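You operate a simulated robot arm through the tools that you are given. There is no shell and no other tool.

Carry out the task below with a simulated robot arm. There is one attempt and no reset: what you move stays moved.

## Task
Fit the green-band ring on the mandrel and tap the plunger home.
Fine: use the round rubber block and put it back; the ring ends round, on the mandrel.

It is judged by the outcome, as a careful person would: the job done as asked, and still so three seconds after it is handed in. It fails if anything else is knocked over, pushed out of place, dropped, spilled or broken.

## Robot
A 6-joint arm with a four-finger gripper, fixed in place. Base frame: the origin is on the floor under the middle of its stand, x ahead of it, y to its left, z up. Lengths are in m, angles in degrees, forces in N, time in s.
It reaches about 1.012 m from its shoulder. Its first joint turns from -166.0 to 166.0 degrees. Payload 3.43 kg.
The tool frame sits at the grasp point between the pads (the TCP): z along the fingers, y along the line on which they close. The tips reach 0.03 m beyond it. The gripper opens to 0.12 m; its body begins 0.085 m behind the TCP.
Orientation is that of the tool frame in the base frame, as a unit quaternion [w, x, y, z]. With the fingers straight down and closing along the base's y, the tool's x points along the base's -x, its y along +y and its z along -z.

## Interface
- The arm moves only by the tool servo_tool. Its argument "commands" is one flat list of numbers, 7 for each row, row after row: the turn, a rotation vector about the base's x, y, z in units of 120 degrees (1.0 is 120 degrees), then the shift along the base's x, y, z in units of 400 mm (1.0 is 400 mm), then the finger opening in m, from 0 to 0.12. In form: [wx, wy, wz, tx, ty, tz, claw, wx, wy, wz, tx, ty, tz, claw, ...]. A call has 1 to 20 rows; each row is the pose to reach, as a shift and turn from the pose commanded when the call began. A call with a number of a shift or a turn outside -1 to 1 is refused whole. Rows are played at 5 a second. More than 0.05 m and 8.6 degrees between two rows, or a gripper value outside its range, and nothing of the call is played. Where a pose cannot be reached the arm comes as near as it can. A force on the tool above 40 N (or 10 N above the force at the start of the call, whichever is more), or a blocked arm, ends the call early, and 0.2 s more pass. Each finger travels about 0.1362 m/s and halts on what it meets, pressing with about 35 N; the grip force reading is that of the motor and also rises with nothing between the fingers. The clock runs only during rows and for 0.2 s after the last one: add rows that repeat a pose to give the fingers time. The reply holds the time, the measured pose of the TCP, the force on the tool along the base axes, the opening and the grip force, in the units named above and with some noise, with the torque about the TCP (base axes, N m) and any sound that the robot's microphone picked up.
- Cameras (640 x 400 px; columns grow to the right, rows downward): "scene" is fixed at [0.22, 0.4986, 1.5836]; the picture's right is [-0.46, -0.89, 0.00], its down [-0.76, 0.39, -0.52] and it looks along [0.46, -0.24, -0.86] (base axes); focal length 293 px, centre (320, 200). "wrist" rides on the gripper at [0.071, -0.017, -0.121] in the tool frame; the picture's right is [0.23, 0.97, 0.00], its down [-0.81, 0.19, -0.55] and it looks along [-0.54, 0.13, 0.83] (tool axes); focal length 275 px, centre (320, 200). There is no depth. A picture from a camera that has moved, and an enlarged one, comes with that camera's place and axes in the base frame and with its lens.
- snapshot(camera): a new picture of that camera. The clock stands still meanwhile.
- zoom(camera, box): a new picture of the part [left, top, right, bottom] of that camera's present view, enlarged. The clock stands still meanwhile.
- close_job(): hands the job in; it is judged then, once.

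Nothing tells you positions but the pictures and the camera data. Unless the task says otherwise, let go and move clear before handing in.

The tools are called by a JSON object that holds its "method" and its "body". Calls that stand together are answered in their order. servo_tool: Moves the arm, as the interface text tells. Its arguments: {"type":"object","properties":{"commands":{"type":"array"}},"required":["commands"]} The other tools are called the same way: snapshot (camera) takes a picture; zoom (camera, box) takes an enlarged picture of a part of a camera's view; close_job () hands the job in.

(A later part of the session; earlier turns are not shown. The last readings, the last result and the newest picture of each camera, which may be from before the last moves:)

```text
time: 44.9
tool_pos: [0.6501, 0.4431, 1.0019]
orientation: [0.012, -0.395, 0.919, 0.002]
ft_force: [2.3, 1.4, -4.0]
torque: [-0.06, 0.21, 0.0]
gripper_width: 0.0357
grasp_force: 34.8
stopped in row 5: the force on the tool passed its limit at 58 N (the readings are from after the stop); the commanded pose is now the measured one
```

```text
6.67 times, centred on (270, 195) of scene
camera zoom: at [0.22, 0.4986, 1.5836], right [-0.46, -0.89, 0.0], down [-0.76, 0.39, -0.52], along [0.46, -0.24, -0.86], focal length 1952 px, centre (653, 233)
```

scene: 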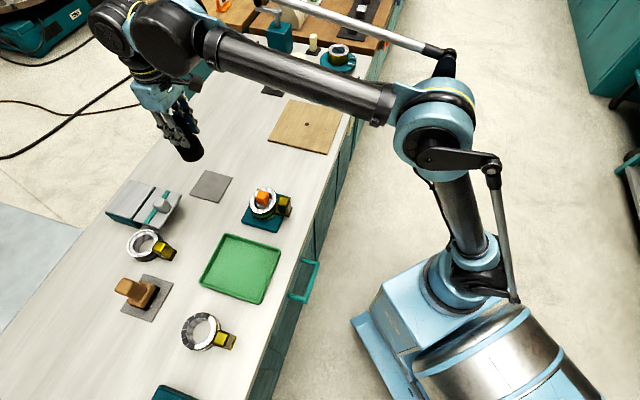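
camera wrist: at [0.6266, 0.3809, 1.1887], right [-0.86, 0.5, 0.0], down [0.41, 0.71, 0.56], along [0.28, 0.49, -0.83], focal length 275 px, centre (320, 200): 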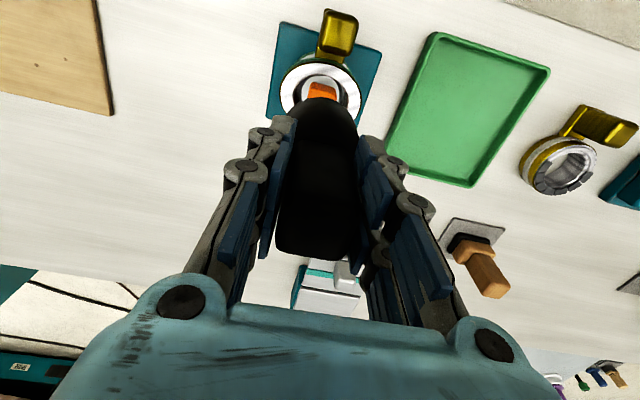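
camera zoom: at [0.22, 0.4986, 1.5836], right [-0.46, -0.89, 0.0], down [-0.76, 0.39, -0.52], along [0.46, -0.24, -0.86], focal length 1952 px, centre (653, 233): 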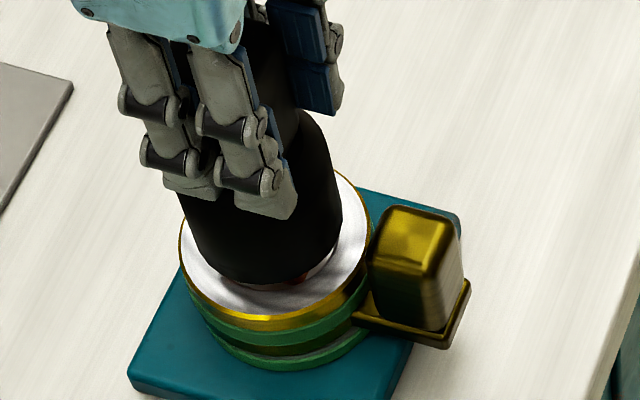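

The tap ended at 58 N with the arm stopped. The plunger seems to have gone home, and the ring's shape and colour changed to round. I'll check where things are before moving.

{"method": "snapshot", "body": {"camera": "wrist"}}

{"method": "snapshot", "body": {"camera": "scene"}}

```text
taken
camera wrist: at [0.6098, 0.3795, 1.1215], right [-0.86, 0.5, -0.01], down [0.41, 0.71, 0.57], along [0.3, 0.49, -0.82], focal length 275 px, centre (320, 200)
```

wrist: 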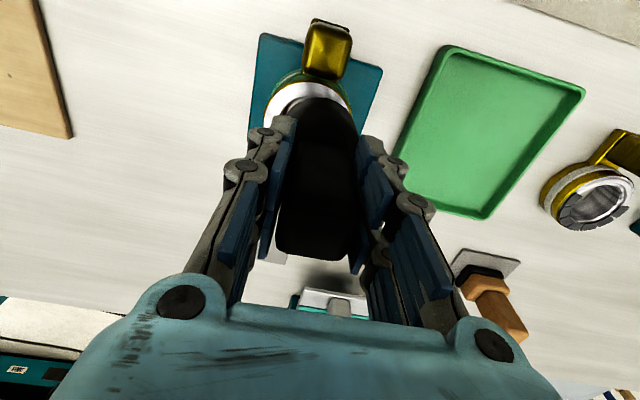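

```text
taken
```

scene: 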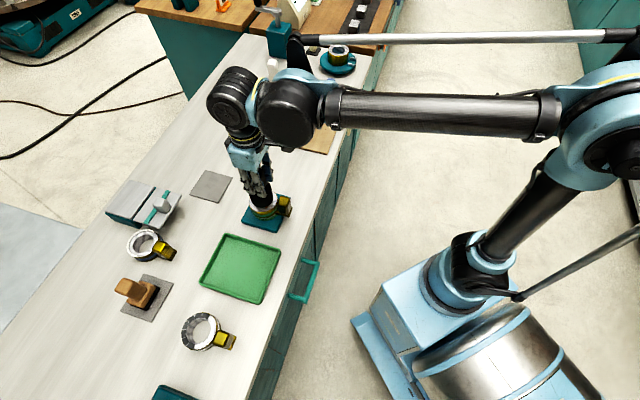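

The reading is −4 N, so the block is hanging free. I'll raise it straight up, level the small tilt left by the stop, and then inspect the ring and plunger.

{"method": "servo_tool", "body": {"commands": [0, 0, 0, 0, 0, 0.03, 0.02, -0.0018, 0.0065, 0, 0, 0, 0.08, 0.02, -0.0018, 0.0065, 0, 0, 0, 0.15, 0.02, -0.0018, 0.0065, 0, 0, 0, 0.2, 0.02, -0.0018, 0.0065, 0, 0.05, 0.04, 0.2, 0.02, -0.0018, 0.0065, 0, 0.1, 0.08, 0.2, 0.02, -0.0018, 0.0065, 0, 0.15, 0.12, 0.2, 0.02, -0.0018, 0.0065, 0, 0.15, 0.12, 0.2, 0.02]}}

{"method": "zoom", "body": {"camera": "scene", "box": [235, 170, 305, 240]}}

{"method": "snapshot", "body": {"camera": "wrist"}}

```text
time: 46.6
tool_pos: [0.7096, 0.4923, 1.0831]
orientation: [0.004, -0.394, 0.919, 0.002]
ft_force: [0.0, 0.9, -2.8]
torque: [0.01, 0.01, 0.02]
gripper_width: 0.0358
grasp_force: 34.7
```

```text
5.71 times, centred on (270, 205) of scene
camera zoom: at [0.22, 0.4986, 1.5836], right [-0.46, -0.89, 0.0], down [-0.76, 0.39, -0.52], along [0.46, -0.24, -0.86], focal length 1673 px, centre (606, 171)
```

zoom: 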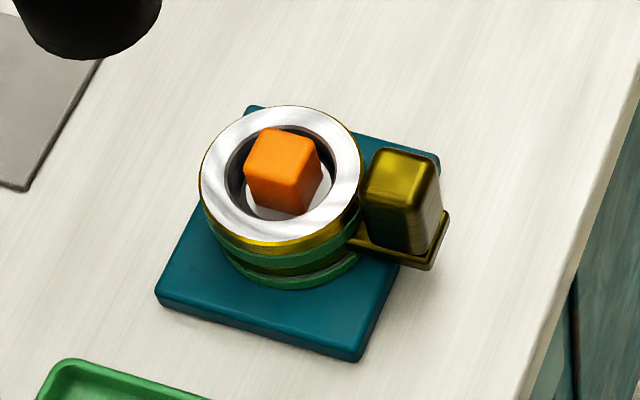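

```text
taken
camera wrist: at [0.6713, 0.4276, 1.2024], right [-0.86, 0.5, 0.0], down [0.41, 0.72, 0.56], along [0.28, 0.48, -0.83], focal length 275 px, centre (320, 200)
```

wrist: 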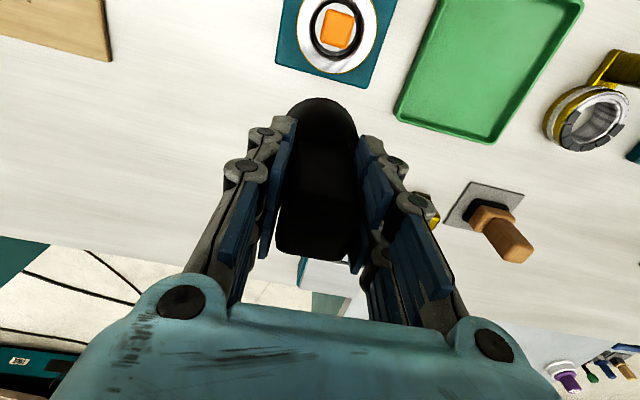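

The ring now reads as round (164 × 141 px, just what a circle would give there). I'll check whether the plunger is fully home.

{"method": "zoom", "body": {"camera": "scene", "box": [250, 180, 290, 220]}}

{"method": "zoom", "body": {"camera": "wrist", "box": [275, 0, 400, 90]}}

```text
10.00 times, centred on (270, 200) of scene
camera zoom: at [0.22, 0.4986, 1.5836], right [-0.46, -0.89, 0.0], down [-0.76, 0.39, -0.52], along [0.46, -0.24, -0.86], focal length 2928 px, centre (820, 200)
```

zoom: 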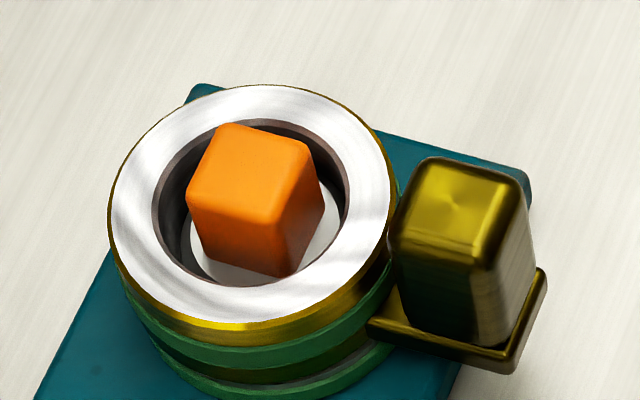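

```text
4.44 times, centred on (338, 45) of wrist
camera zoom: at [0.6713, 0.4276, 1.2024], right [-0.86, 0.5, 0.0], down [0.41, 0.72, 0.56], along [0.28, 0.48, -0.83], focal length 1224 px, centre (242, 889)
```

zoom: 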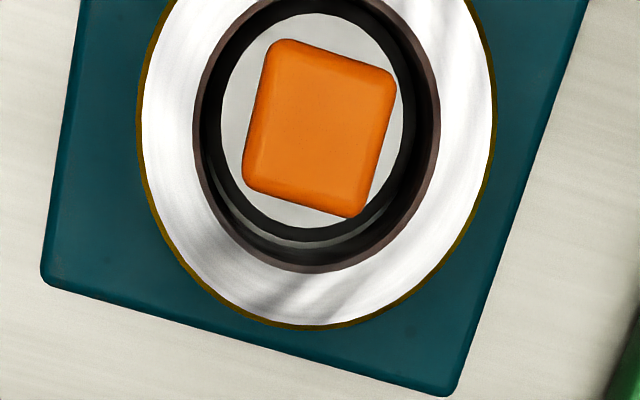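

The plunger head now rests on the mandrel with no stem showing, about 13 mm down, and the ring is round at about 78.5 mm. Next I'll return the block to its mat. First I check that it hasn't slipped in the grip.

{"method": "zoom", "body": {"camera": "wrist", "box": [260, 0, 390, 140]}}

{"method": "servo_tool", "body": {"commands": [0, 0, 0, 0.06, 0.036, 0, 0.02, 0, 0, 0, 0.13, 0.078, 0, 0.02, 0, 0, 0, 0.2, 0.12, 0, 0.02, 0, 0, 0, 0.26, 0.157, -0.02, 0.02, 0, 0, 0, 0.2858, 0.1725, -0.05, 0.02, 0, 0, 0, 0.2858, 0.1725, -0.05, 0.02, 0, 0, 0, 0.2858, 0.1725, -0.05, 0.02]}}

{"method": "snapshot", "body": {"camera": "wrist"}}

{"method": "zoom", "body": {"camera": "scene", "box": [160, 110, 250, 210]}}

```text
2.86 times, centred on (325, 70) of wrist
camera zoom: at [0.6713, 0.4276, 1.2024], right [-0.86, 0.5, 0.0], down [0.41, 0.72, 0.56], along [0.28, 0.48, -0.83], focal length 786 px, centre (306, 571)
```

zoom: 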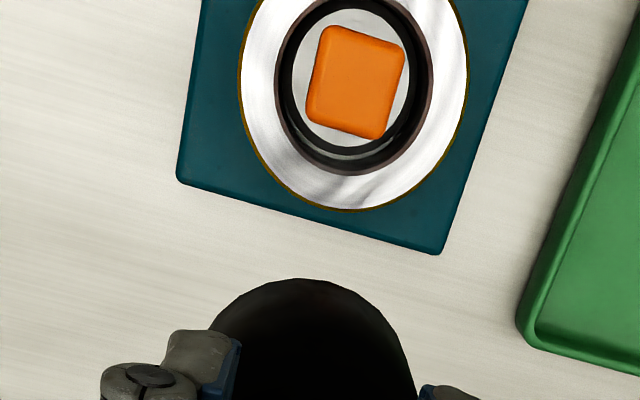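

```text
time: 48.2
tool_pos: [0.8237, 0.5597, 1.0623]
orientation: [0.004, -0.395, 0.919, 0.003]
ft_force: [0.7, -0.3, -3.6]
torque: [0.01, 0.0, -0.04]
gripper_width: 0.0355
grasp_force: 34.8
```

```text
taken
camera wrist: at [0.7859, 0.4962, 1.1825], right [-0.86, 0.5, 0.0], down [0.41, 0.72, 0.56], along [0.28, 0.48, -0.83], focal length 275 px, centre (320, 200)
```

wrist: 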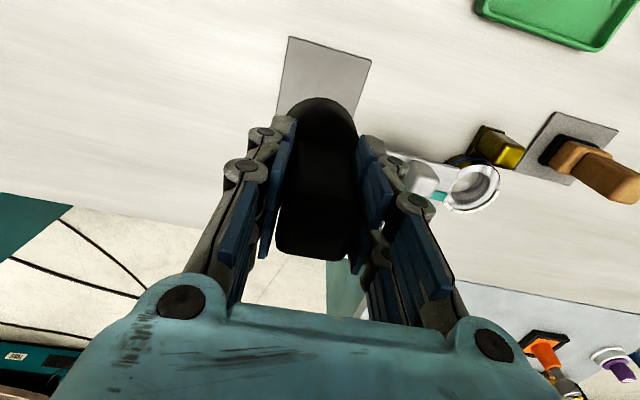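

```text
4.00 times, centred on (205, 160) of scene
camera zoom: at [0.22, 0.4986, 1.5836], right [-0.46, -0.89, 0.0], down [-0.76, 0.39, -0.52], along [0.46, -0.24, -0.86], focal length 1171 px, centre (780, 360)
```

zoom: 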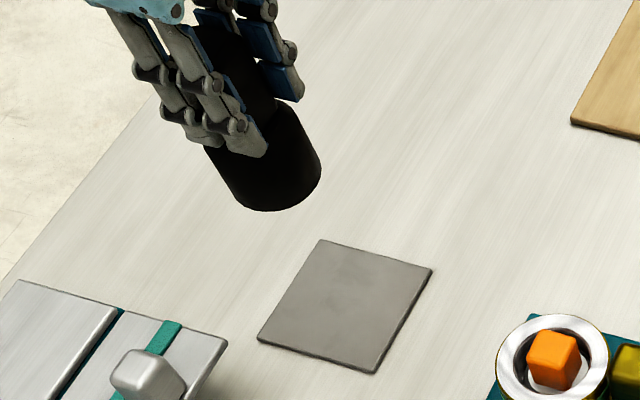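

The block hasn't slipped and sits above its mat in the pose it was picked from. I'll lower to about 1.5 cm above the mat.

{"method": "servo_tool", "body": {"commands": [0, 0, 0, -0.001, 0.0015, -0.08, 0.02, 0, 0, 0, -0.001, 0.0015, -0.16, 0.02, 0, 0, 0, -0.001, 0.0015, -0.24, 0.02, 0, 0, 0, -0.001, 0.0015, -0.3, 0.02, 0, 0, 0, -0.001, 0.0015, -0.325, 0.02, 0, 0, 0, -0.001, 0.0015, -0.325, 0.02]}}

{"method": "zoom", "body": {"camera": "scene", "box": [160, 110, 250, 210]}}

{"method": "snapshot", "body": {"camera": "wrist"}}

```text
time: 49.6
tool_pos: [0.8226, 0.5617, 0.9332]
orientation: [0.004, -0.395, 0.919, 0.002]
ft_force: [1.0, 0.0, -3.5]
torque: [-0.03, 0.02, -0.02]
gripper_width: 0.0358
grasp_force: 34.7
```

```text
4.00 times, centred on (205, 160) of scene
camera zoom: at [0.22, 0.4986, 1.5836], right [-0.46, -0.89, 0.0], down [-0.76, 0.39, -0.52], along [0.46, -0.24, -0.86], focal length 1171 px, centre (780, 360)
```

zoom: 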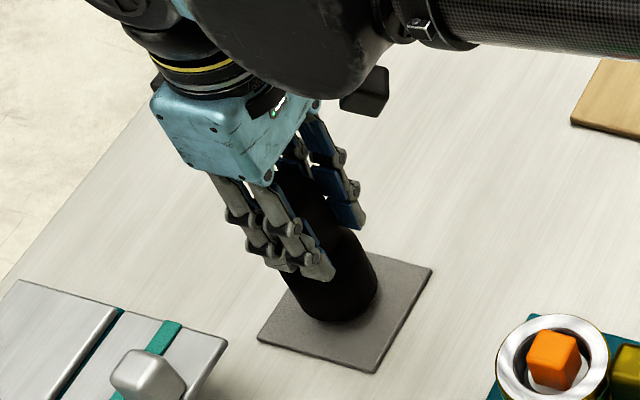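

```text
taken
camera wrist: at [0.7848, 0.4971, 1.0528], right [-0.86, 0.5, 0.0], down [0.41, 0.72, 0.56], along [0.28, 0.48, -0.83], focal length 275 px, centre (320, 200)
```

wrist: 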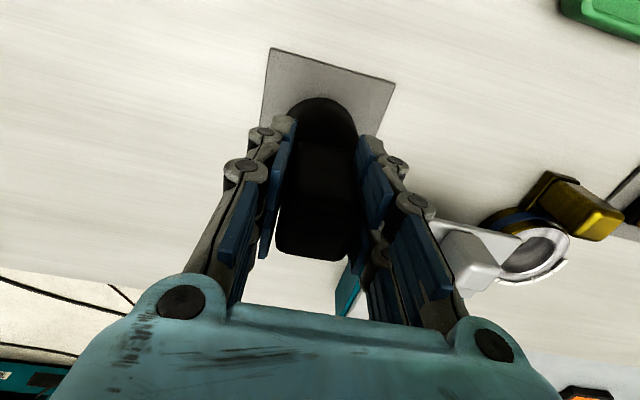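

{"method": "servo_tool", "body": {"commands": [0, 0, 0, 0.0015, 0, -0.01, 0.02, 0, 0, 0, 0.0015, 0, -0.02, 0.02, 0, 0, 0, 0.0015, 0, -0.028, 0.02, 0, 0, 0, 0.0015, 0, -0.033, 0.02, 0, 0, 0, 0.0015, 0, -0.033, 0.02]}}

{"method": "zoom", "body": {"camera": "scene", "box": [185, 150, 235, 205]}}

{"method": "snapshot", "body": {"camera": "wrist"}}

```text
time: 50.9
tool_pos: [0.8229, 0.5618, 0.9199]
orientation: [0.005, -0.395, 0.919, 0.002]
ft_force: [0.6, -0.4, -3.7]
torque: [0.01, 0.03, -0.03]
gripper_width: 0.0357
grasp_force: 35.0
```

```text
7.27 times, centred on (210, 178) of scene
camera zoom: at [0.22, 0.4986, 1.5836], right [-0.46, -0.89, 0.0], down [-0.76, 0.39, -0.52], along [0.46, -0.24, -0.86], focal length 2130 px, centre (1120, 364)
```

zoom: 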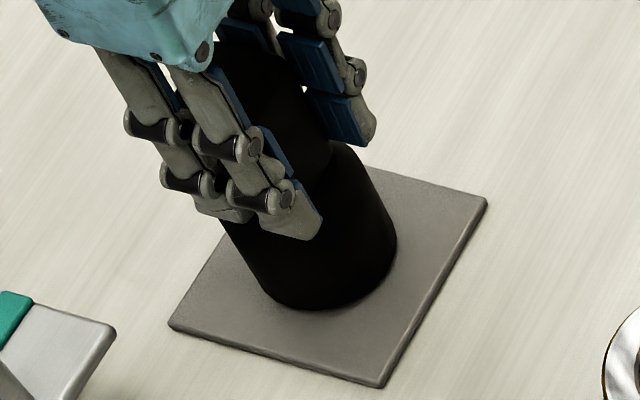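

```text
taken
camera wrist: at [0.7856, 0.4973, 1.0393], right [-0.86, 0.5, 0.0], down [0.41, 0.72, 0.56], along [0.28, 0.48, -0.83], focal length 275 px, centre (320, 200)
```

wrist: 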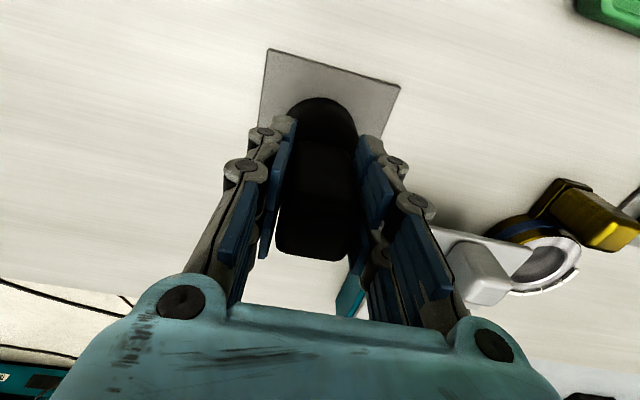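

The block is back in its original place but still carried, so it's about 1 mm up. I'll lower by half-millimetre steps until the mat takes the weight.

{"method": "servo_tool", "body": {"commands": [0, 0, 0, 0, 0, -0.0015, 0.02, 0, 0, 0, 0, 0, -0.003, 0.02, 0, 0, 0, 0, 0, -0.003, 0.02]}}

```text
time: 51.6
tool_pos: [0.8237, 0.5616, 0.9195]
orientation: [0.006, -0.395, 0.919, 0.002]
ft_force: [6.9, 3.6, 10.6]
torque: [0.56, -0.37, -0.16]
gripper_width: 0.0357
grasp_force: 35.0
```

The mat has taken the weight. I'll ease off a little and open the fingers slowly.

{"method": "servo_tool", "body": {"commands": [0, 0, 0, 0, 0, 0.0012, 0.02, 0, 0, 0, 0, 0, 0.0012, 0.034, 0, 0, 0, 0, 0, 0.0012, 0.038, 0, 0, 0, 0, 0, 0.0012, 0.044, 0, 0, 0, 0, 0, 0.0012, 0.052, 0, 0, 0, 0, 0, 0.0012, 0.06, 0, 0, 0, 0, 0, 0.0012, 0.06]}}

{"method": "zoom", "body": {"camera": "scene", "box": [185, 150, 235, 205]}}

{"method": "snapshot", "body": {"camera": "wrist"}}

```text
time: 53.2
tool_pos: [0.8247, 0.5606, 0.9194]
orientation: [0.004, -0.395, 0.919, 0.002]
ft_force: [0.3, 0.2, 0.0]
torque: [0.01, -0.02, 0.01]
gripper_width: 0.0601
grasp_force: 0.0
```

```text
7.27 times, centred on (210, 178) of scene
camera zoom: at [0.22, 0.4986, 1.5836], right [-0.46, -0.89, 0.0], down [-0.76, 0.39, -0.52], along [0.46, -0.24, -0.86], focal length 2130 px, centre (1120, 364)
```

zoom: 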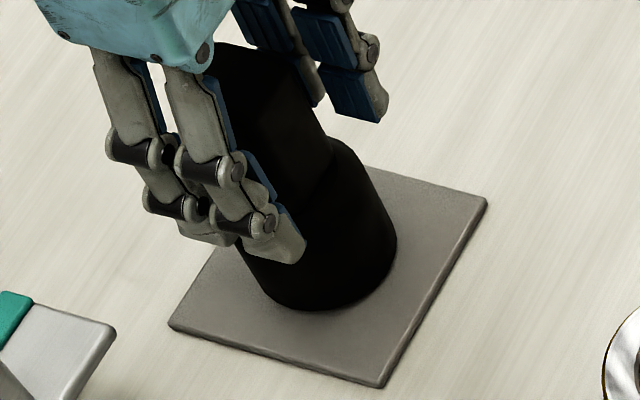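

```text
taken
camera wrist: at [0.7855, 0.4975, 1.0388], right [-0.86, 0.5, 0.0], down [0.41, 0.72, 0.56], along [0.28, 0.48, -0.83], focal length 275 px, centre (320, 200)
```

wrist: 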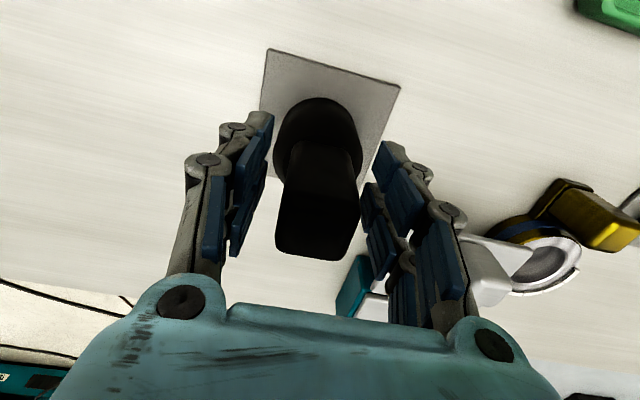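

The block stands on its mat where it was. I'll go straight up and away, then check everything.

{"method": "servo_tool", "body": {"commands": [0, 0, 0, 0, 0, 0.05, 0.06, 0, 0, 0, 0, 0, 0.12, 0.06, 0, 0, 0, 0, 0, 0.22, 0.06, 0, 0, 0, 0, 0, 0.32, 0.06, 0, 0, 0, 0, 0, 0.42, 0.06, 0, 0, 0, -0.08, -0.06, 0.45, 0.06, 0, 0, 0, -0.16, -0.14, 0.45, 0.06, 0, 0, 0, -0.24, -0.22, 0.45, 0.06, 0, 0, 0, -0.32, -0.3, 0.45, 0.06, 0, 0, 0, -0.4, -0.38, 0.45, 0.06, 0, 0, 0, -0.46, -0.46, 0.45, 0.06, 0, 0, 0, -0.46, -0.46, 0.45, 0.06]}}

{"method": "snapshot", "body": {"camera": "scene"}}

{"method": "snapshot", "body": {"camera": "wrist"}}

{"method": "zoom", "body": {"camera": "scene", "box": [240, 175, 300, 235]}}

{"method": "zoom", "body": {"camera": "scene", "box": [185, 150, 235, 205]}}

```text
time: 55.9
tool_pos: [0.641, 0.3772, 1.099]
orientation: [0.005, -0.394, 0.919, 0.002]
ft_force: [0.3, 1.7, 0.6]
torque: [-0.02, 0.02, 0.03]
gripper_width: 0.0602
grasp_force: 0.1
```

```text
taken
```

scene: 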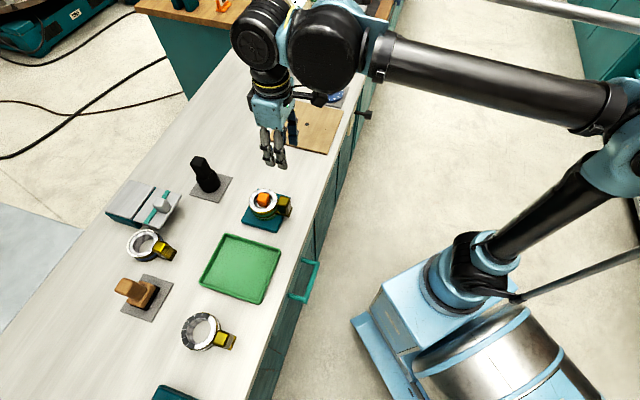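

```text
taken
camera wrist: at [0.6019, 0.313, 1.2184], right [-0.86, 0.5, 0.0], down [0.41, 0.72, 0.56], along [0.28, 0.48, -0.83], focal length 275 px, centre (320, 200)
```

wrist: 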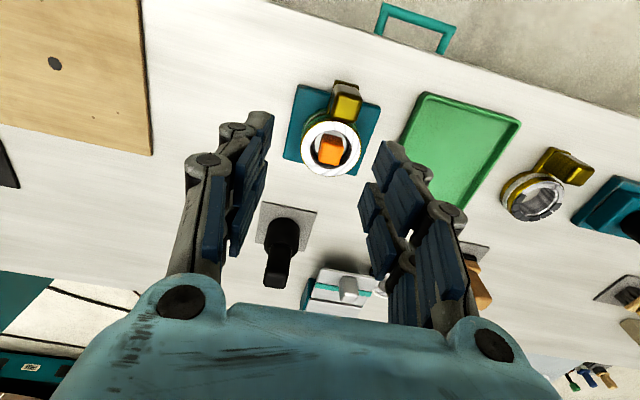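

```text
6.67 times, centred on (270, 205) of scene
camera zoom: at [0.22, 0.4986, 1.5836], right [-0.46, -0.89, 0.0], down [-0.76, 0.39, -0.52], along [0.46, -0.24, -0.86], focal length 1952 px, centre (653, 167)
```

zoom: 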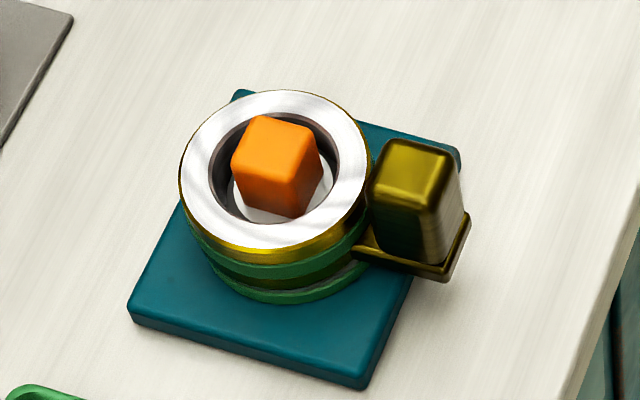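

```text
7.27 times, centred on (210, 178) of scene
camera zoom: at [0.22, 0.4986, 1.5836], right [-0.46, -0.89, 0.0], down [-0.76, 0.39, -0.52], along [0.46, -0.24, -0.86], focal length 2130 px, centre (1120, 364)
```

zoom: 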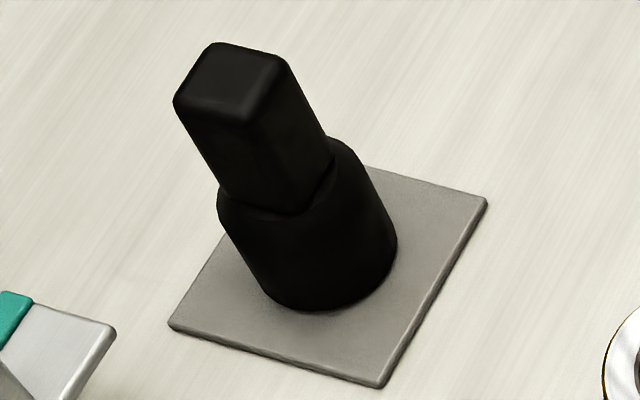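

Everything looks in order: the block is back on its mat exactly as before. I'll take close looks at the ring's seat and the plunger.

{"method": "zoom", "body": {"camera": "scene", "box": [255, 188, 295, 228]}}

{"method": "zoom", "body": {"camera": "wrist", "box": [275, 75, 395, 185]}}

```text
10.00 times, centred on (275, 208) of scene
camera zoom: at [0.22, 0.4986, 1.5836], right [-0.46, -0.89, 0.0], down [-0.76, 0.39, -0.52], along [0.46, -0.24, -0.86], focal length 2928 px, centre (770, 120)
```

zoom: 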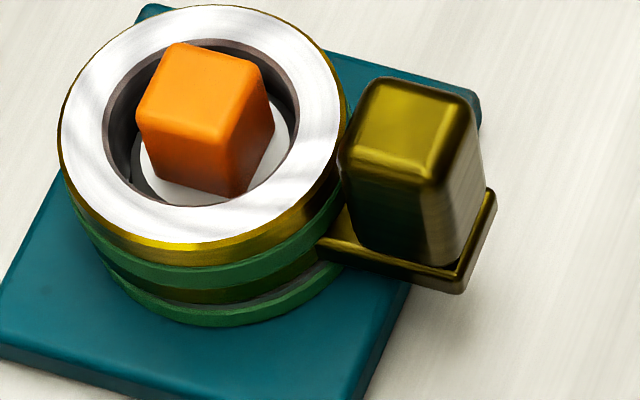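

```text
3.64 times, centred on (335, 130) of wrist
camera zoom: at [0.6019, 0.313, 1.2184], right [-0.86, 0.5, 0.0], down [0.41, 0.72, 0.56], along [0.28, 0.48, -0.83], focal length 1001 px, centre (266, 454)
```

zoom: 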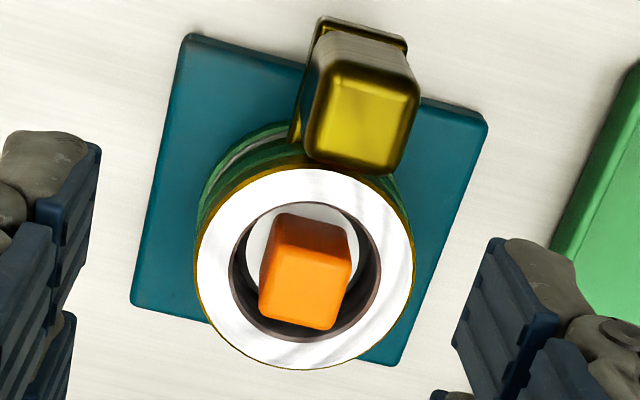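

I notice a thin grey sliver under the ring on the lug side. To make sure it is properly seated, I'll back off, tilt the wrist about 32° and look at the fixture from a lower angle.

{"method": "servo_tool", "body": {"commands": [0, 0, 0, -0.06, -0.08, 0, 0.08, 0, 0, 0, -0.12, -0.16, 0, 0.1, 0.0573, -0.034, 0, -0.19, -0.2475, -0.03, 0.12, 0.1147, -0.068, 0, -0.19, -0.2475, -0.1, 0.12, 0.172, -0.102, 0, -0.19, -0.2475, -0.18, 0.12, 0.2294, -0.136, 0, -0.19, -0.2475, -0.26, 0.12, 0.2294, -0.136, 0, -0.19, -0.2475, -0.34, 0.12, 0.2294, -0.136, 0, -0.19, -0.2475, -0.4, 0.12, 0.2294, -0.136, 0, -0.19, -0.2475, -0.4, 0.12]}}

{"method": "snapshot", "body": {"camera": "wrist"}}

```text
time: 57.9
tool_pos: [0.5653, 0.2778, 0.9384]
orientation: [0.227, -0.379, 0.882, 0.165]
ft_force: [0.1, -0.2, 0.3]
torque: [-0.02, 0.01, 0.0]
gripper_width: 0.1201
grasp_force: 0.0
```

```text
taken
camera wrist: at [0.5001, 0.1689, 1.0007], right [-0.86, 0.51, -0.01], down [0.2, 0.35, 0.92], along [0.46, 0.79, -0.4], focal length 275 px, centre (320, 200)
```

wrist: 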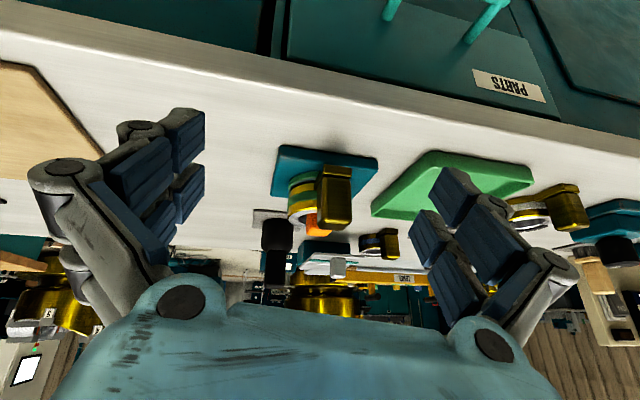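

{"method": "zoom", "body": {"camera": "wrist", "box": [265, 140, 385, 245]}}

{"method": "zoom", "body": {"camera": "wrist", "box": [280, 160, 360, 240]}}

```text
3.81 times, centred on (325, 192) of wrist
camera zoom: at [0.5001, 0.1689, 1.0007], right [-0.86, 0.51, -0.01], down [0.2, 0.35, 0.92], along [0.46, 0.79, -0.4], focal length 1049 px, centre (301, 229)
```

zoom: 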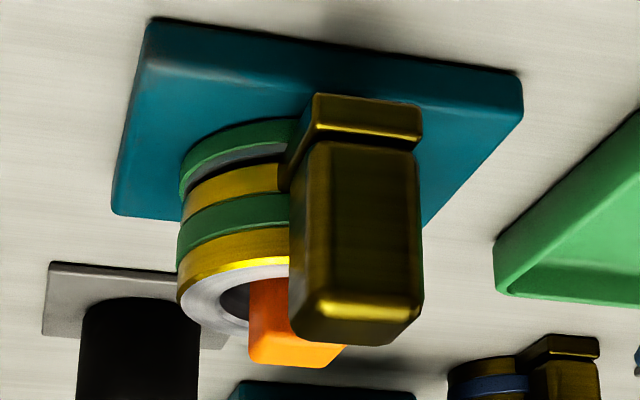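

```text
5.00 times, centred on (320, 200) of wrist
camera zoom: at [0.5001, 0.1689, 1.0007], right [-0.86, 0.51, -0.01], down [0.2, 0.35, 0.92], along [0.46, 0.79, -0.4], focal length 1376 px, centre (320, 200)
```

zoom: 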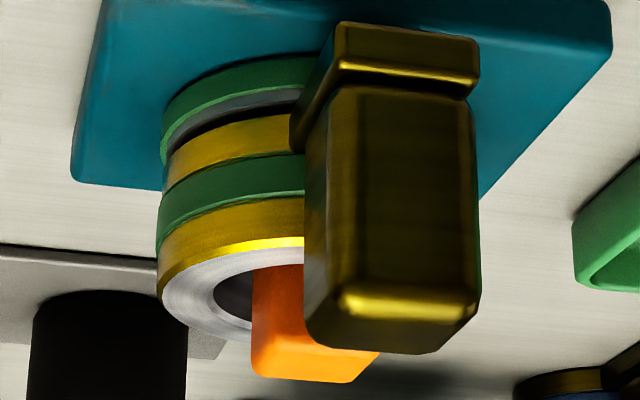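

From this low angle there seems to be a gap between the ring and the white disc. I'll zoom in to measure it.

{"method": "zoom", "body": {"camera": "wrist", "box": [284, 162, 324, 202]}}

{"method": "zoom", "body": {"camera": "wrist", "box": [284, 185, 344, 240]}}

```text
10.00 times, centred on (304, 182) of wrist
camera zoom: at [0.5001, 0.1689, 1.0007], right [-0.86, 0.51, -0.01], down [0.2, 0.35, 0.92], along [0.46, 0.79, -0.4], focal length 2753 px, centre (480, 380)
```

zoom: 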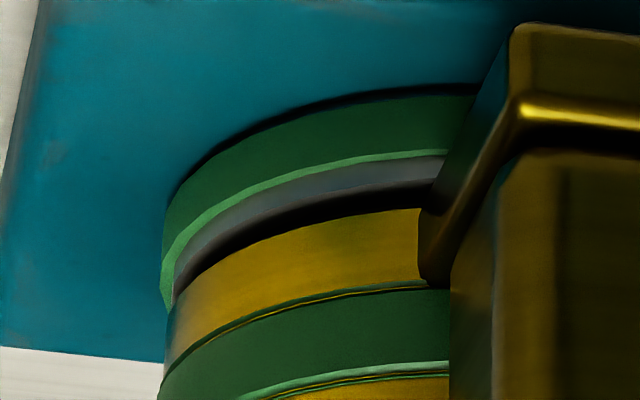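

```text
7.27 times, centred on (314, 212) of wrist
camera zoom: at [0.5001, 0.1689, 1.0007], right [-0.86, 0.51, -0.01], down [0.2, 0.35, 0.92], along [0.46, 0.79, -0.4], focal length 2002 px, centre (364, 109)
```

zoom: 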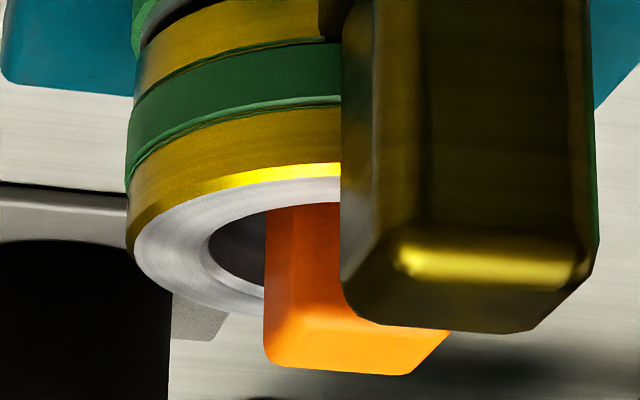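

The ring is tilted: it rests on the disc at the far side, but its lug side stands about 6 mm high. I'll go back to vertical, then straddle the lug with narrowly opened fingers and press that side of the ring's top gently down onto the disc.

{"method": "servo_tool", "body": {"commands": [-0.0573, 0.034, 0, 0, 0, 0.1, 0.12, -0.1147, 0.068, 0, 0, 0, 0.2, 0.1, -0.172, 0.102, 0, 0, 0, 0.28, 0.08, -0.2294, 0.136, 0, 0, 0, 0.3, 0.06, -0.2294, 0.136, 0, 0.05, 0.09, 0.3, 0.052, -0.2294, 0.136, 0, 0.1, 0.18, 0.3, 0.052, -0.2294, 0.136, 0, 0.15, 0.27, 0.3, 0.052, -0.2294, 0.136, 0, 0.19, 0.34, 0.3, 0.052, -0.2294, 0.136, 0, 0.2078, 0.3755, 0.3, 0.052, -0.2294, 0.136, 0, 0.2078, 0.3755, 0.3, 0.052, -0.2294, 0.136, 0, 0.2078, 0.3755, 0.3, 0.052]}}

{"method": "snapshot", "body": {"camera": "wrist"}}

{"method": "zoom", "body": {"camera": "scene", "box": [220, 130, 320, 240]}}

```text
time: 60.2
tool_pos: [0.6485, 0.4285, 1.0597]
orientation: [0.004, -0.395, 0.919, 0.002]
ft_force: [-0.7, -0.1, -0.4]
torque: [0.01, 0.0, -0.02]
gripper_width: 0.0522
grasp_force: 0.1
```

```text
taken
camera wrist: at [0.6091, 0.3643, 1.1789], right [-0.86, 0.5, 0.0], down [0.41, 0.72, 0.56], along [0.28, 0.48, -0.83], focal length 275 px, centre (320, 200)
```

wrist: 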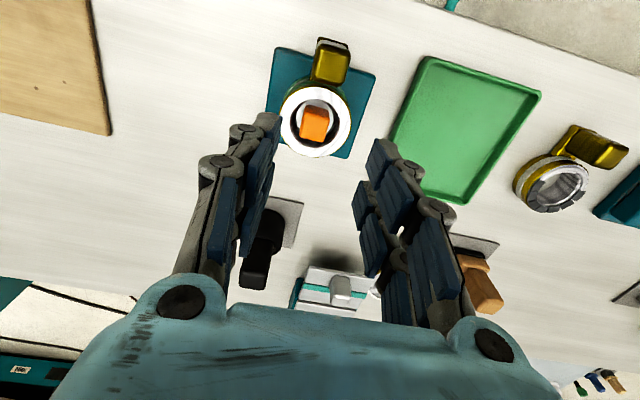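

```text
3.64 times, centred on (270, 185) of scene
camera zoom: at [0.22, 0.4986, 1.5836], right [-0.46, -0.89, 0.0], down [-0.76, 0.39, -0.52], along [0.46, -0.24, -0.86], focal length 1065 px, centre (502, 254)
```

zoom: 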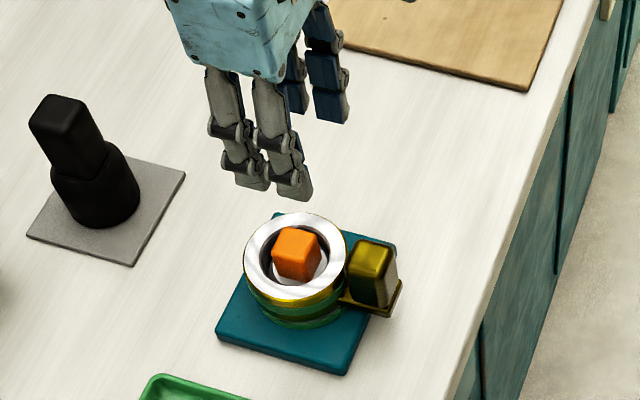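

{"method": "servo_tool", "body": {"commands": [0, 0, 0, 0, 0, -0.08, 0.052, 0, 0, 0, 0, 0, -0.16, 0.052, 0, 0, 0, 0, 0, -0.225, 0.052, 0, 0, 0, 0, 0, -0.225, 0.052]}}

{"method": "snapshot", "body": {"camera": "wrist"}}

{"method": "zoom", "body": {"camera": "scene", "box": [235, 160, 305, 230]}}

```text
time: 61.2
tool_pos: [0.6459, 0.4275, 0.9691]
orientation: [0.005, -0.395, 0.919, 0.001]
ft_force: [0.9, 0.1, -0.3]
torque: [-0.01, 0.01, 0.01]
gripper_width: 0.0521
grasp_force: 0.0
```

```text
taken
camera wrist: at [0.6086, 0.364, 1.0887], right [-0.86, 0.5, 0.0], down [0.41, 0.72, 0.56], along [0.28, 0.48, -0.83], focal length 275 px, centre (320, 200)
```

wrist: 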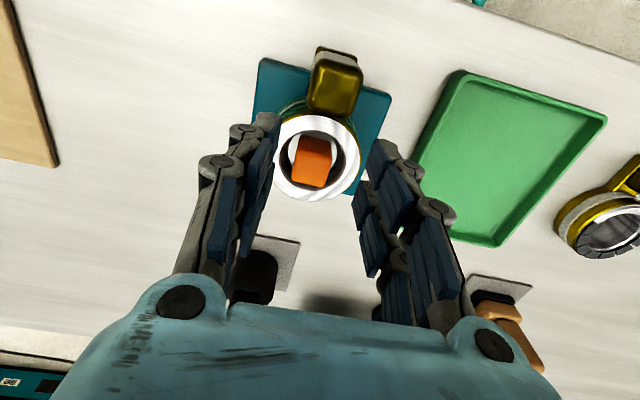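

```text
5.71 times, centred on (270, 195) of scene
camera zoom: at [0.22, 0.4986, 1.5836], right [-0.46, -0.89, 0.0], down [-0.76, 0.39, -0.52], along [0.46, -0.24, -0.86], focal length 1673 px, centre (606, 229)
```

zoom: 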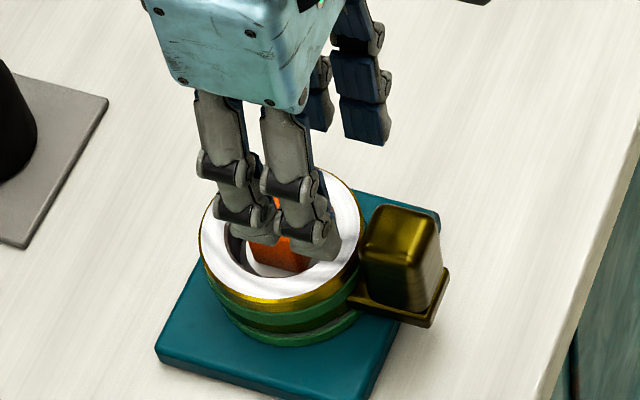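

I'll narrow to 0.044 and shift 7 mm further toward the lug, so that the fingertips land on the ring's raised side, and lower to just above it.

{"method": "servo_tool", "body": {"commands": [0, 0, 0, -0.01, -0.0115, 0, 0.044, 0, 0, 0, -0.01, -0.0115, -0.04, 0.044, 0, 0, 0, -0.01, -0.0115, -0.08, 0.044, 0, 0, 0, -0.01, -0.0115, -0.105, 0.044, 0, 0, 0, -0.01, -0.0115, -0.105, 0.044]}}

{"method": "zoom", "body": {"camera": "wrist", "box": [220, 40, 420, 220]}}

{"method": "zoom", "body": {"camera": "scene", "box": [235, 160, 305, 230]}}

```text
time: 62.5
tool_pos: [0.6423, 0.4239, 0.9269]
orientation: [0.005, -0.394, 0.919, 0.003]
ft_force: [0.2, -0.6, -0.3]
torque: [-0.02, -0.03, 0.0]
gripper_width: 0.044
grasp_force: 0.0
```

```text
2.22 times, centred on (320, 130) of wrist
camera zoom: at [0.6045, 0.3595, 1.0467], right [-0.86, 0.5, 0.0], down [0.41, 0.72, 0.56], along [0.28, 0.48, -0.83], focal length 612 px, centre (320, 356)
```

zoom: 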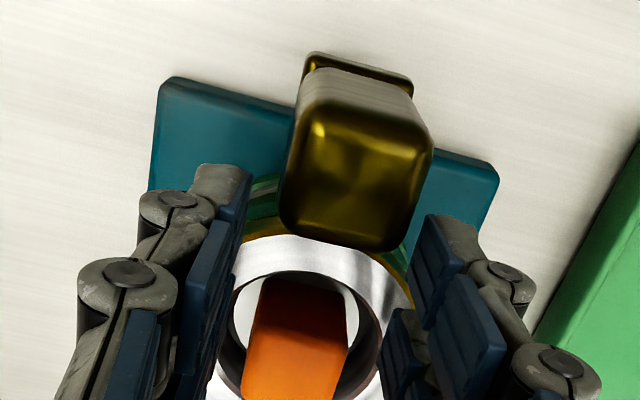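

```text
5.71 times, centred on (270, 195) of scene
camera zoom: at [0.22, 0.4986, 1.5836], right [-0.46, -0.89, 0.0], down [-0.76, 0.39, -0.52], along [0.46, -0.24, -0.86], focal length 1673 px, centre (606, 229)
```

zoom: 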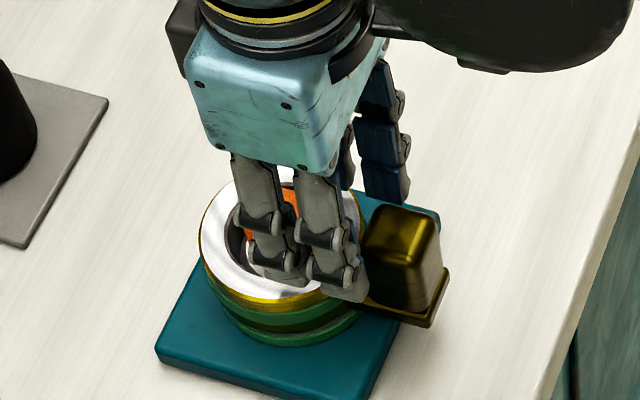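

The inner finger pair is over the ring's rim on either side of the plunger, and clear of both the plunger and the lug. I'll press down slowly.

{"method": "servo_tool", "body": {"commands": [0, 0, 0, 0, 0, -0.01, 0.044, 0, 0, 0, 0, 0, -0.018, 0.044, 0, 0, 0, 0, 0, -0.023, 0.044, 0, 0, 0, 0, 0, -0.027, 0.044, 0, 0, 0, 0, 0, -0.03, 0.044, 0, 0, 0, 0, 0, -0.03, 0.044]}}

{"method": "zoom", "body": {"camera": "scene", "box": [240, 180, 300, 230]}}

```text
time: 63.9
tool_pos: [0.6421, 0.4223, 0.9159]
orientation: [0.006, -0.395, 0.919, 0.002]
ft_force: [0.3, -0.1, 9.3]
torque: [0.09, -0.02, 0.01]
gripper_width: 0.0443
grasp_force: 0.6
```

```text
8.00 times, centred on (270, 205) of scene
camera zoom: at [0.22, 0.4986, 1.5836], right [-0.46, -0.89, 0.0], down [-0.76, 0.39, -0.52], along [0.46, -0.24, -0.86], focal length 2343 px, centre (720, 160)
```

zoom: 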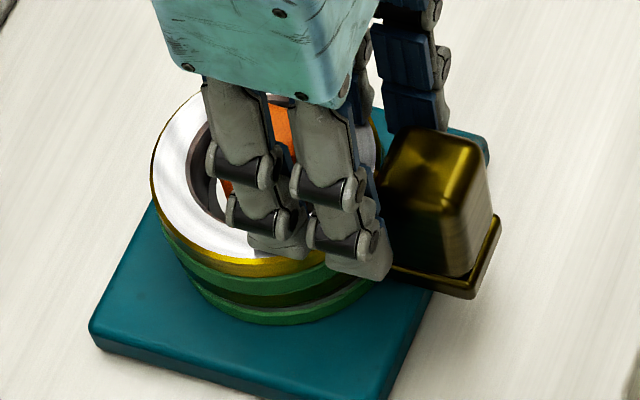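

{"method": "servo_tool", "body": {"commands": [0, 0, 0, 0, 0, -0.002, 0.044, 0, 0, 0, 0, 0, -0.004, 0.044, 0, 0, 0, 0, 0, -0.006, 0.044, 0, 0, 0, 0, 0, -0.006, 0.044]}}

{"method": "zoom", "body": {"camera": "scene", "box": [240, 180, 300, 230]}}

```text
time: 64.5
tool_pos: [0.6314, 0.4242, 0.9217]
orientation: [0.011, -0.395, 0.919, 0.0]
ft_force: [1.5, -5.1, 4.2]
torque: [-0.51, 0.04, -0.11]
gripper_width: 0.047
grasp_force: 1.9
stopped in row 3: the force on the tool passed its limit at 47 N (the readings are from after the stop); the commanded pose is now the measured one
```

```text
8.00 times, centred on (270, 205) of scene
camera zoom: at [0.22, 0.4986, 1.5836], right [-0.46, -0.89, 0.0], down [-0.76, 0.39, -0.52], along [0.46, -0.24, -0.86], focal length 2343 px, centre (720, 160)
```

zoom: 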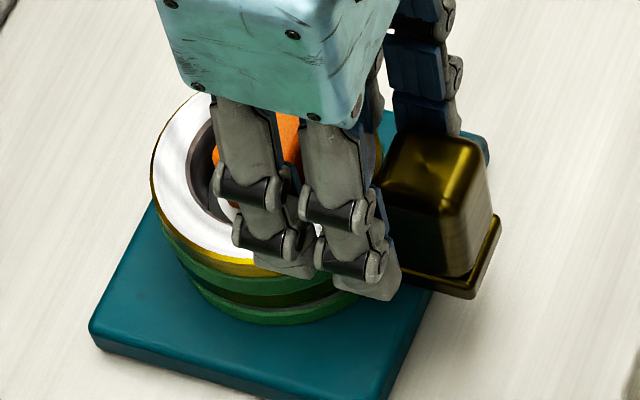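

The ring took 47 N without moving, so it is locked by the expanded mandrel. The stop also let the tool drift about 1 cm in −x, so I'll bring it back and raise it clear before looking again.

{"method": "servo_tool", "body": {"commands": [-0.0015, 0.005, 0, 0.012, -0.002, 0.004, 0.05, -0.0015, 0.005, 0, 0.02, -0.003, 0.02, 0.052, -0.0015, 0.005, 0, 0.02, -0.003, 0.06, 0.052, -0.0015, 0.005, 0, 0.02, -0.003, 0.14, 0.052, -0.0015, 0.005, 0, 0.02, -0.003, 0.24, 0.052, -0.0015, 0.005, 0, 0.02, -0.003, 0.32, 0.052, -0.0015, 0.005, 0, 0.02, -0.003, 0.32, 0.052]}}

{"method": "snapshot", "body": {"camera": "wrist"}}

{"method": "zoom", "body": {"camera": "scene", "box": [240, 180, 300, 230]}}

```text
time: 66.1
tool_pos: [0.6407, 0.4221, 1.0502]
orientation: [0.006, -0.395, 0.919, 0.001]
ft_force: [-1.0, -0.3, -0.3]
torque: [-0.03, 0.0, 0.01]
gripper_width: 0.052
grasp_force: 0.1
```

```text
taken
camera wrist: at [0.6027, 0.3582, 1.1696], right [-0.86, 0.5, -0.01], down [0.41, 0.72, 0.56], along [0.29, 0.48, -0.83], focal length 275 px, centre (320, 200)
```

wrist: 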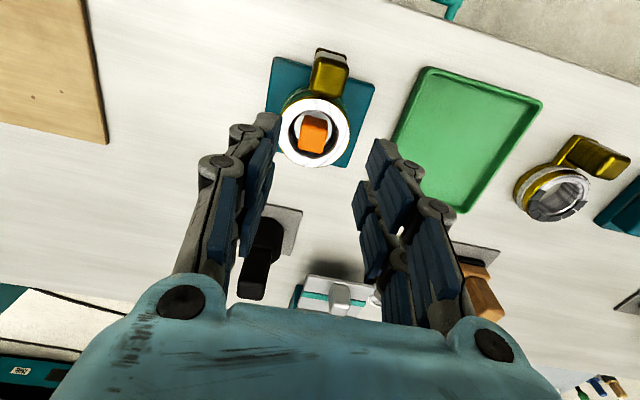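

```text
8.00 times, centred on (270, 205) of scene
camera zoom: at [0.22, 0.4986, 1.5836], right [-0.46, -0.89, 0.0], down [-0.76, 0.39, -0.52], along [0.46, -0.24, -0.86], focal length 2343 px, centre (720, 160)
```

zoom: 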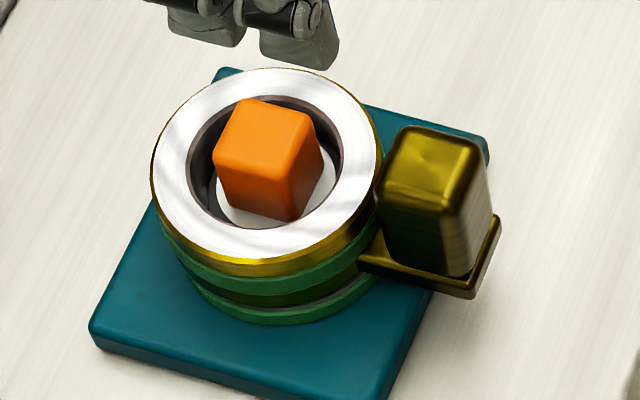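

The ring didn't shift and nothing else moved. I need to know whether it is raised or tilted, so I'll zoom along its lower edge.

{"method": "zoom", "body": {"camera": "scene", "box": [254, 204, 290, 224]}}

{"method": "zoom", "body": {"camera": "wrist", "box": [262, 40, 382, 175]}}

```text
16.00 times, centred on (272, 214) of scene
camera zoom: at [0.22, 0.4986, 1.5836], right [-0.46, -0.89, 0.0], down [-0.76, 0.39, -0.52], along [0.46, -0.24, -0.86], focal length 4686 px, centre (1088, -24)
```

zoom: 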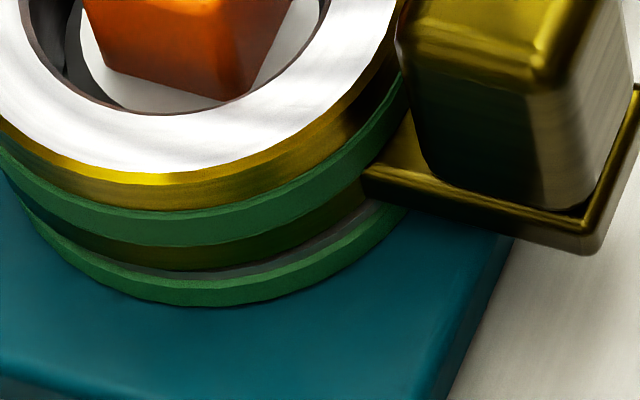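

```text
2.96 times, centred on (322, 108) of wrist
camera zoom: at [0.6027, 0.3582, 1.1696], right [-0.86, 0.5, -0.01], down [0.41, 0.72, 0.56], along [0.29, 0.48, -0.83], focal length 816 px, centre (314, 474)
```

zoom: 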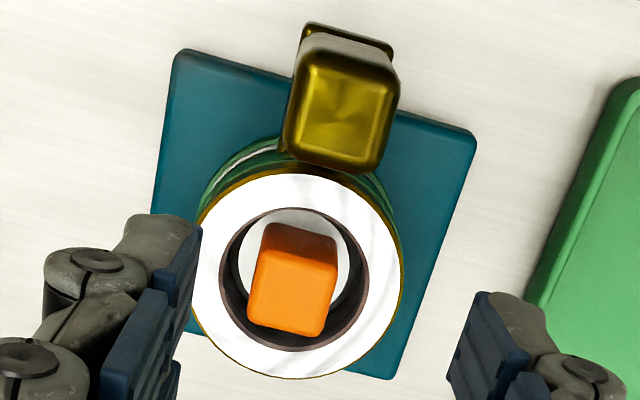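

The readings are ambiguous, so I'll look at the seat from another side. I'll swing the wrist to view the fixture along +x from a low angle, staying clear of everything.

{"method": "servo_tool", "body": {"commands": [0, 0, -0.0622, -0.04, 0.005, 0.05, 0.06, 0, 0, -0.1245, -0.09, 0.01, 0.07, 0.08, 0, 0, -0.1867, -0.14, 0.015, 0.07, 0.1, 0, 0, -0.249, -0.19, 0.02, 0.07, 0.12, 0, 0, -0.3112, -0.24, 0.03, 0.07, 0.12, 0, 0, -0.3735, -0.28, 0.04, 0.07, 0.12, 0, 0, -0.4357, -0.32, 0.05, 0.07, 0.12, 0, 0, -0.498, -0.34, 0.054, 0.07, 0.12, 0, 0, -0.498, -0.34, 0.054, 0.07, 0.12]}}

{"method": "servo_tool", "body": {"commands": [0, -0.0667, 0, 0, 0, -0.08, 0.12, 0, -0.1333, 0, 0, 0, -0.16, 0.12, 0, -0.2, 0, 0, 0, -0.24, 0.12, 0, -0.2667, 0, 0, 0, -0.32, 0.12, 0, -0.2667, 0, 0, 0, -0.38, 0.12, 0, -0.2667, 0, 0, 0, -0.38, 0.12]}}

{"method": "snapshot", "body": {"camera": "wrist"}}

```text
time: 68.1
tool_pos: [0.5037, 0.4437, 1.079]
orientation: [0.006, 0.115, 0.993, -0.001]
ft_force: [0.7, -0.1, 0.2]
torque: [0.0, -0.01, 0.0]
gripper_width: 0.12
grasp_force: 0.0
```

```text
time: 69.5
tool_pos: [0.5043, 0.4444, 0.9281]
orientation: [0.279, 0.111, 0.953, 0.029]
ft_force: [0.6, -0.2, -0.2]
torque: [0.0, 0.01, 0.03]
gripper_width: 0.12
grasp_force: 0.0
```

```text
taken
camera wrist: at [0.377, 0.4452, 0.9889], right [0.0, 1.0, -0.01], down [0.4, 0.0, 0.91], along [0.91, 0.0, -0.4], focal length 275 px, centre (320, 200)
```

wrist: 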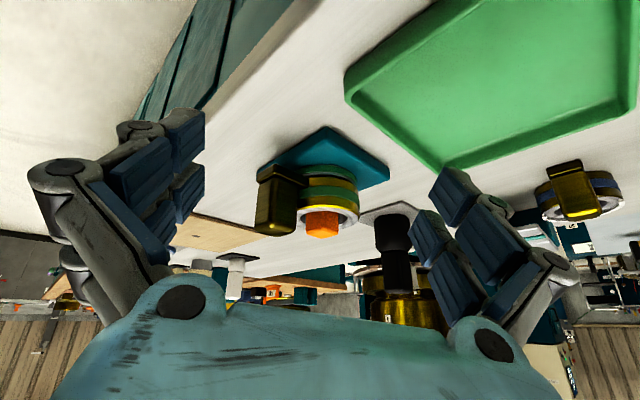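

{"method": "zoom", "body": {"camera": "wrist", "box": [290, 150, 365, 225]}}

{"method": "zoom", "body": {"camera": "wrist", "box": [245, 125, 395, 245]}}

```text
5.33 times, centred on (328, 188) of wrist
camera zoom: at [0.377, 0.4452, 0.9889], right [0.0, 1.0, -0.01], down [0.4, 0.0, 0.91], along [0.91, 0.0, -0.4], focal length 1468 px, centre (280, 267)
```

zoom: 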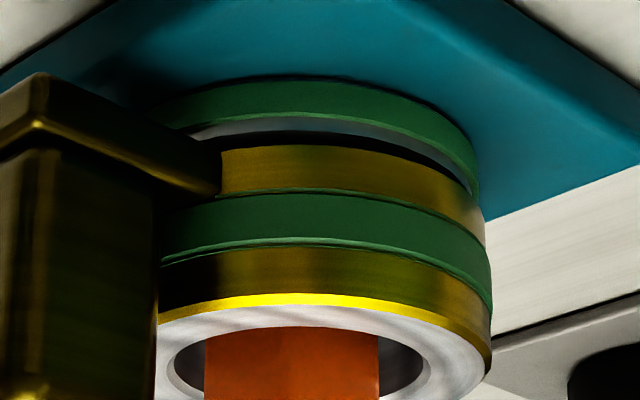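

```text
3.33 times, centred on (320, 185) of wrist
camera zoom: at [0.377, 0.4452, 0.9889], right [0.0, 1.0, -0.01], down [0.4, 0.0, 0.91], along [0.91, 0.0, -0.4], focal length 918 px, centre (320, 250)
```

zoom: 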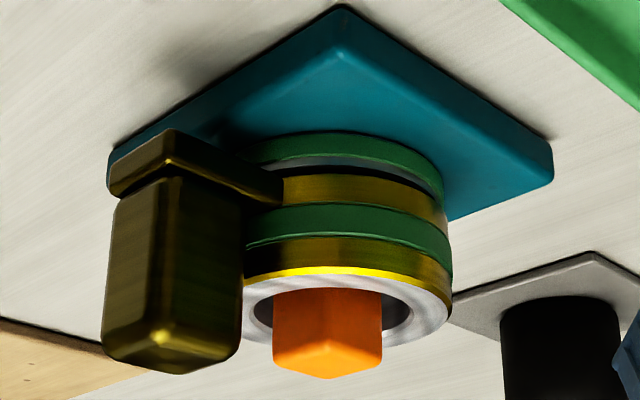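

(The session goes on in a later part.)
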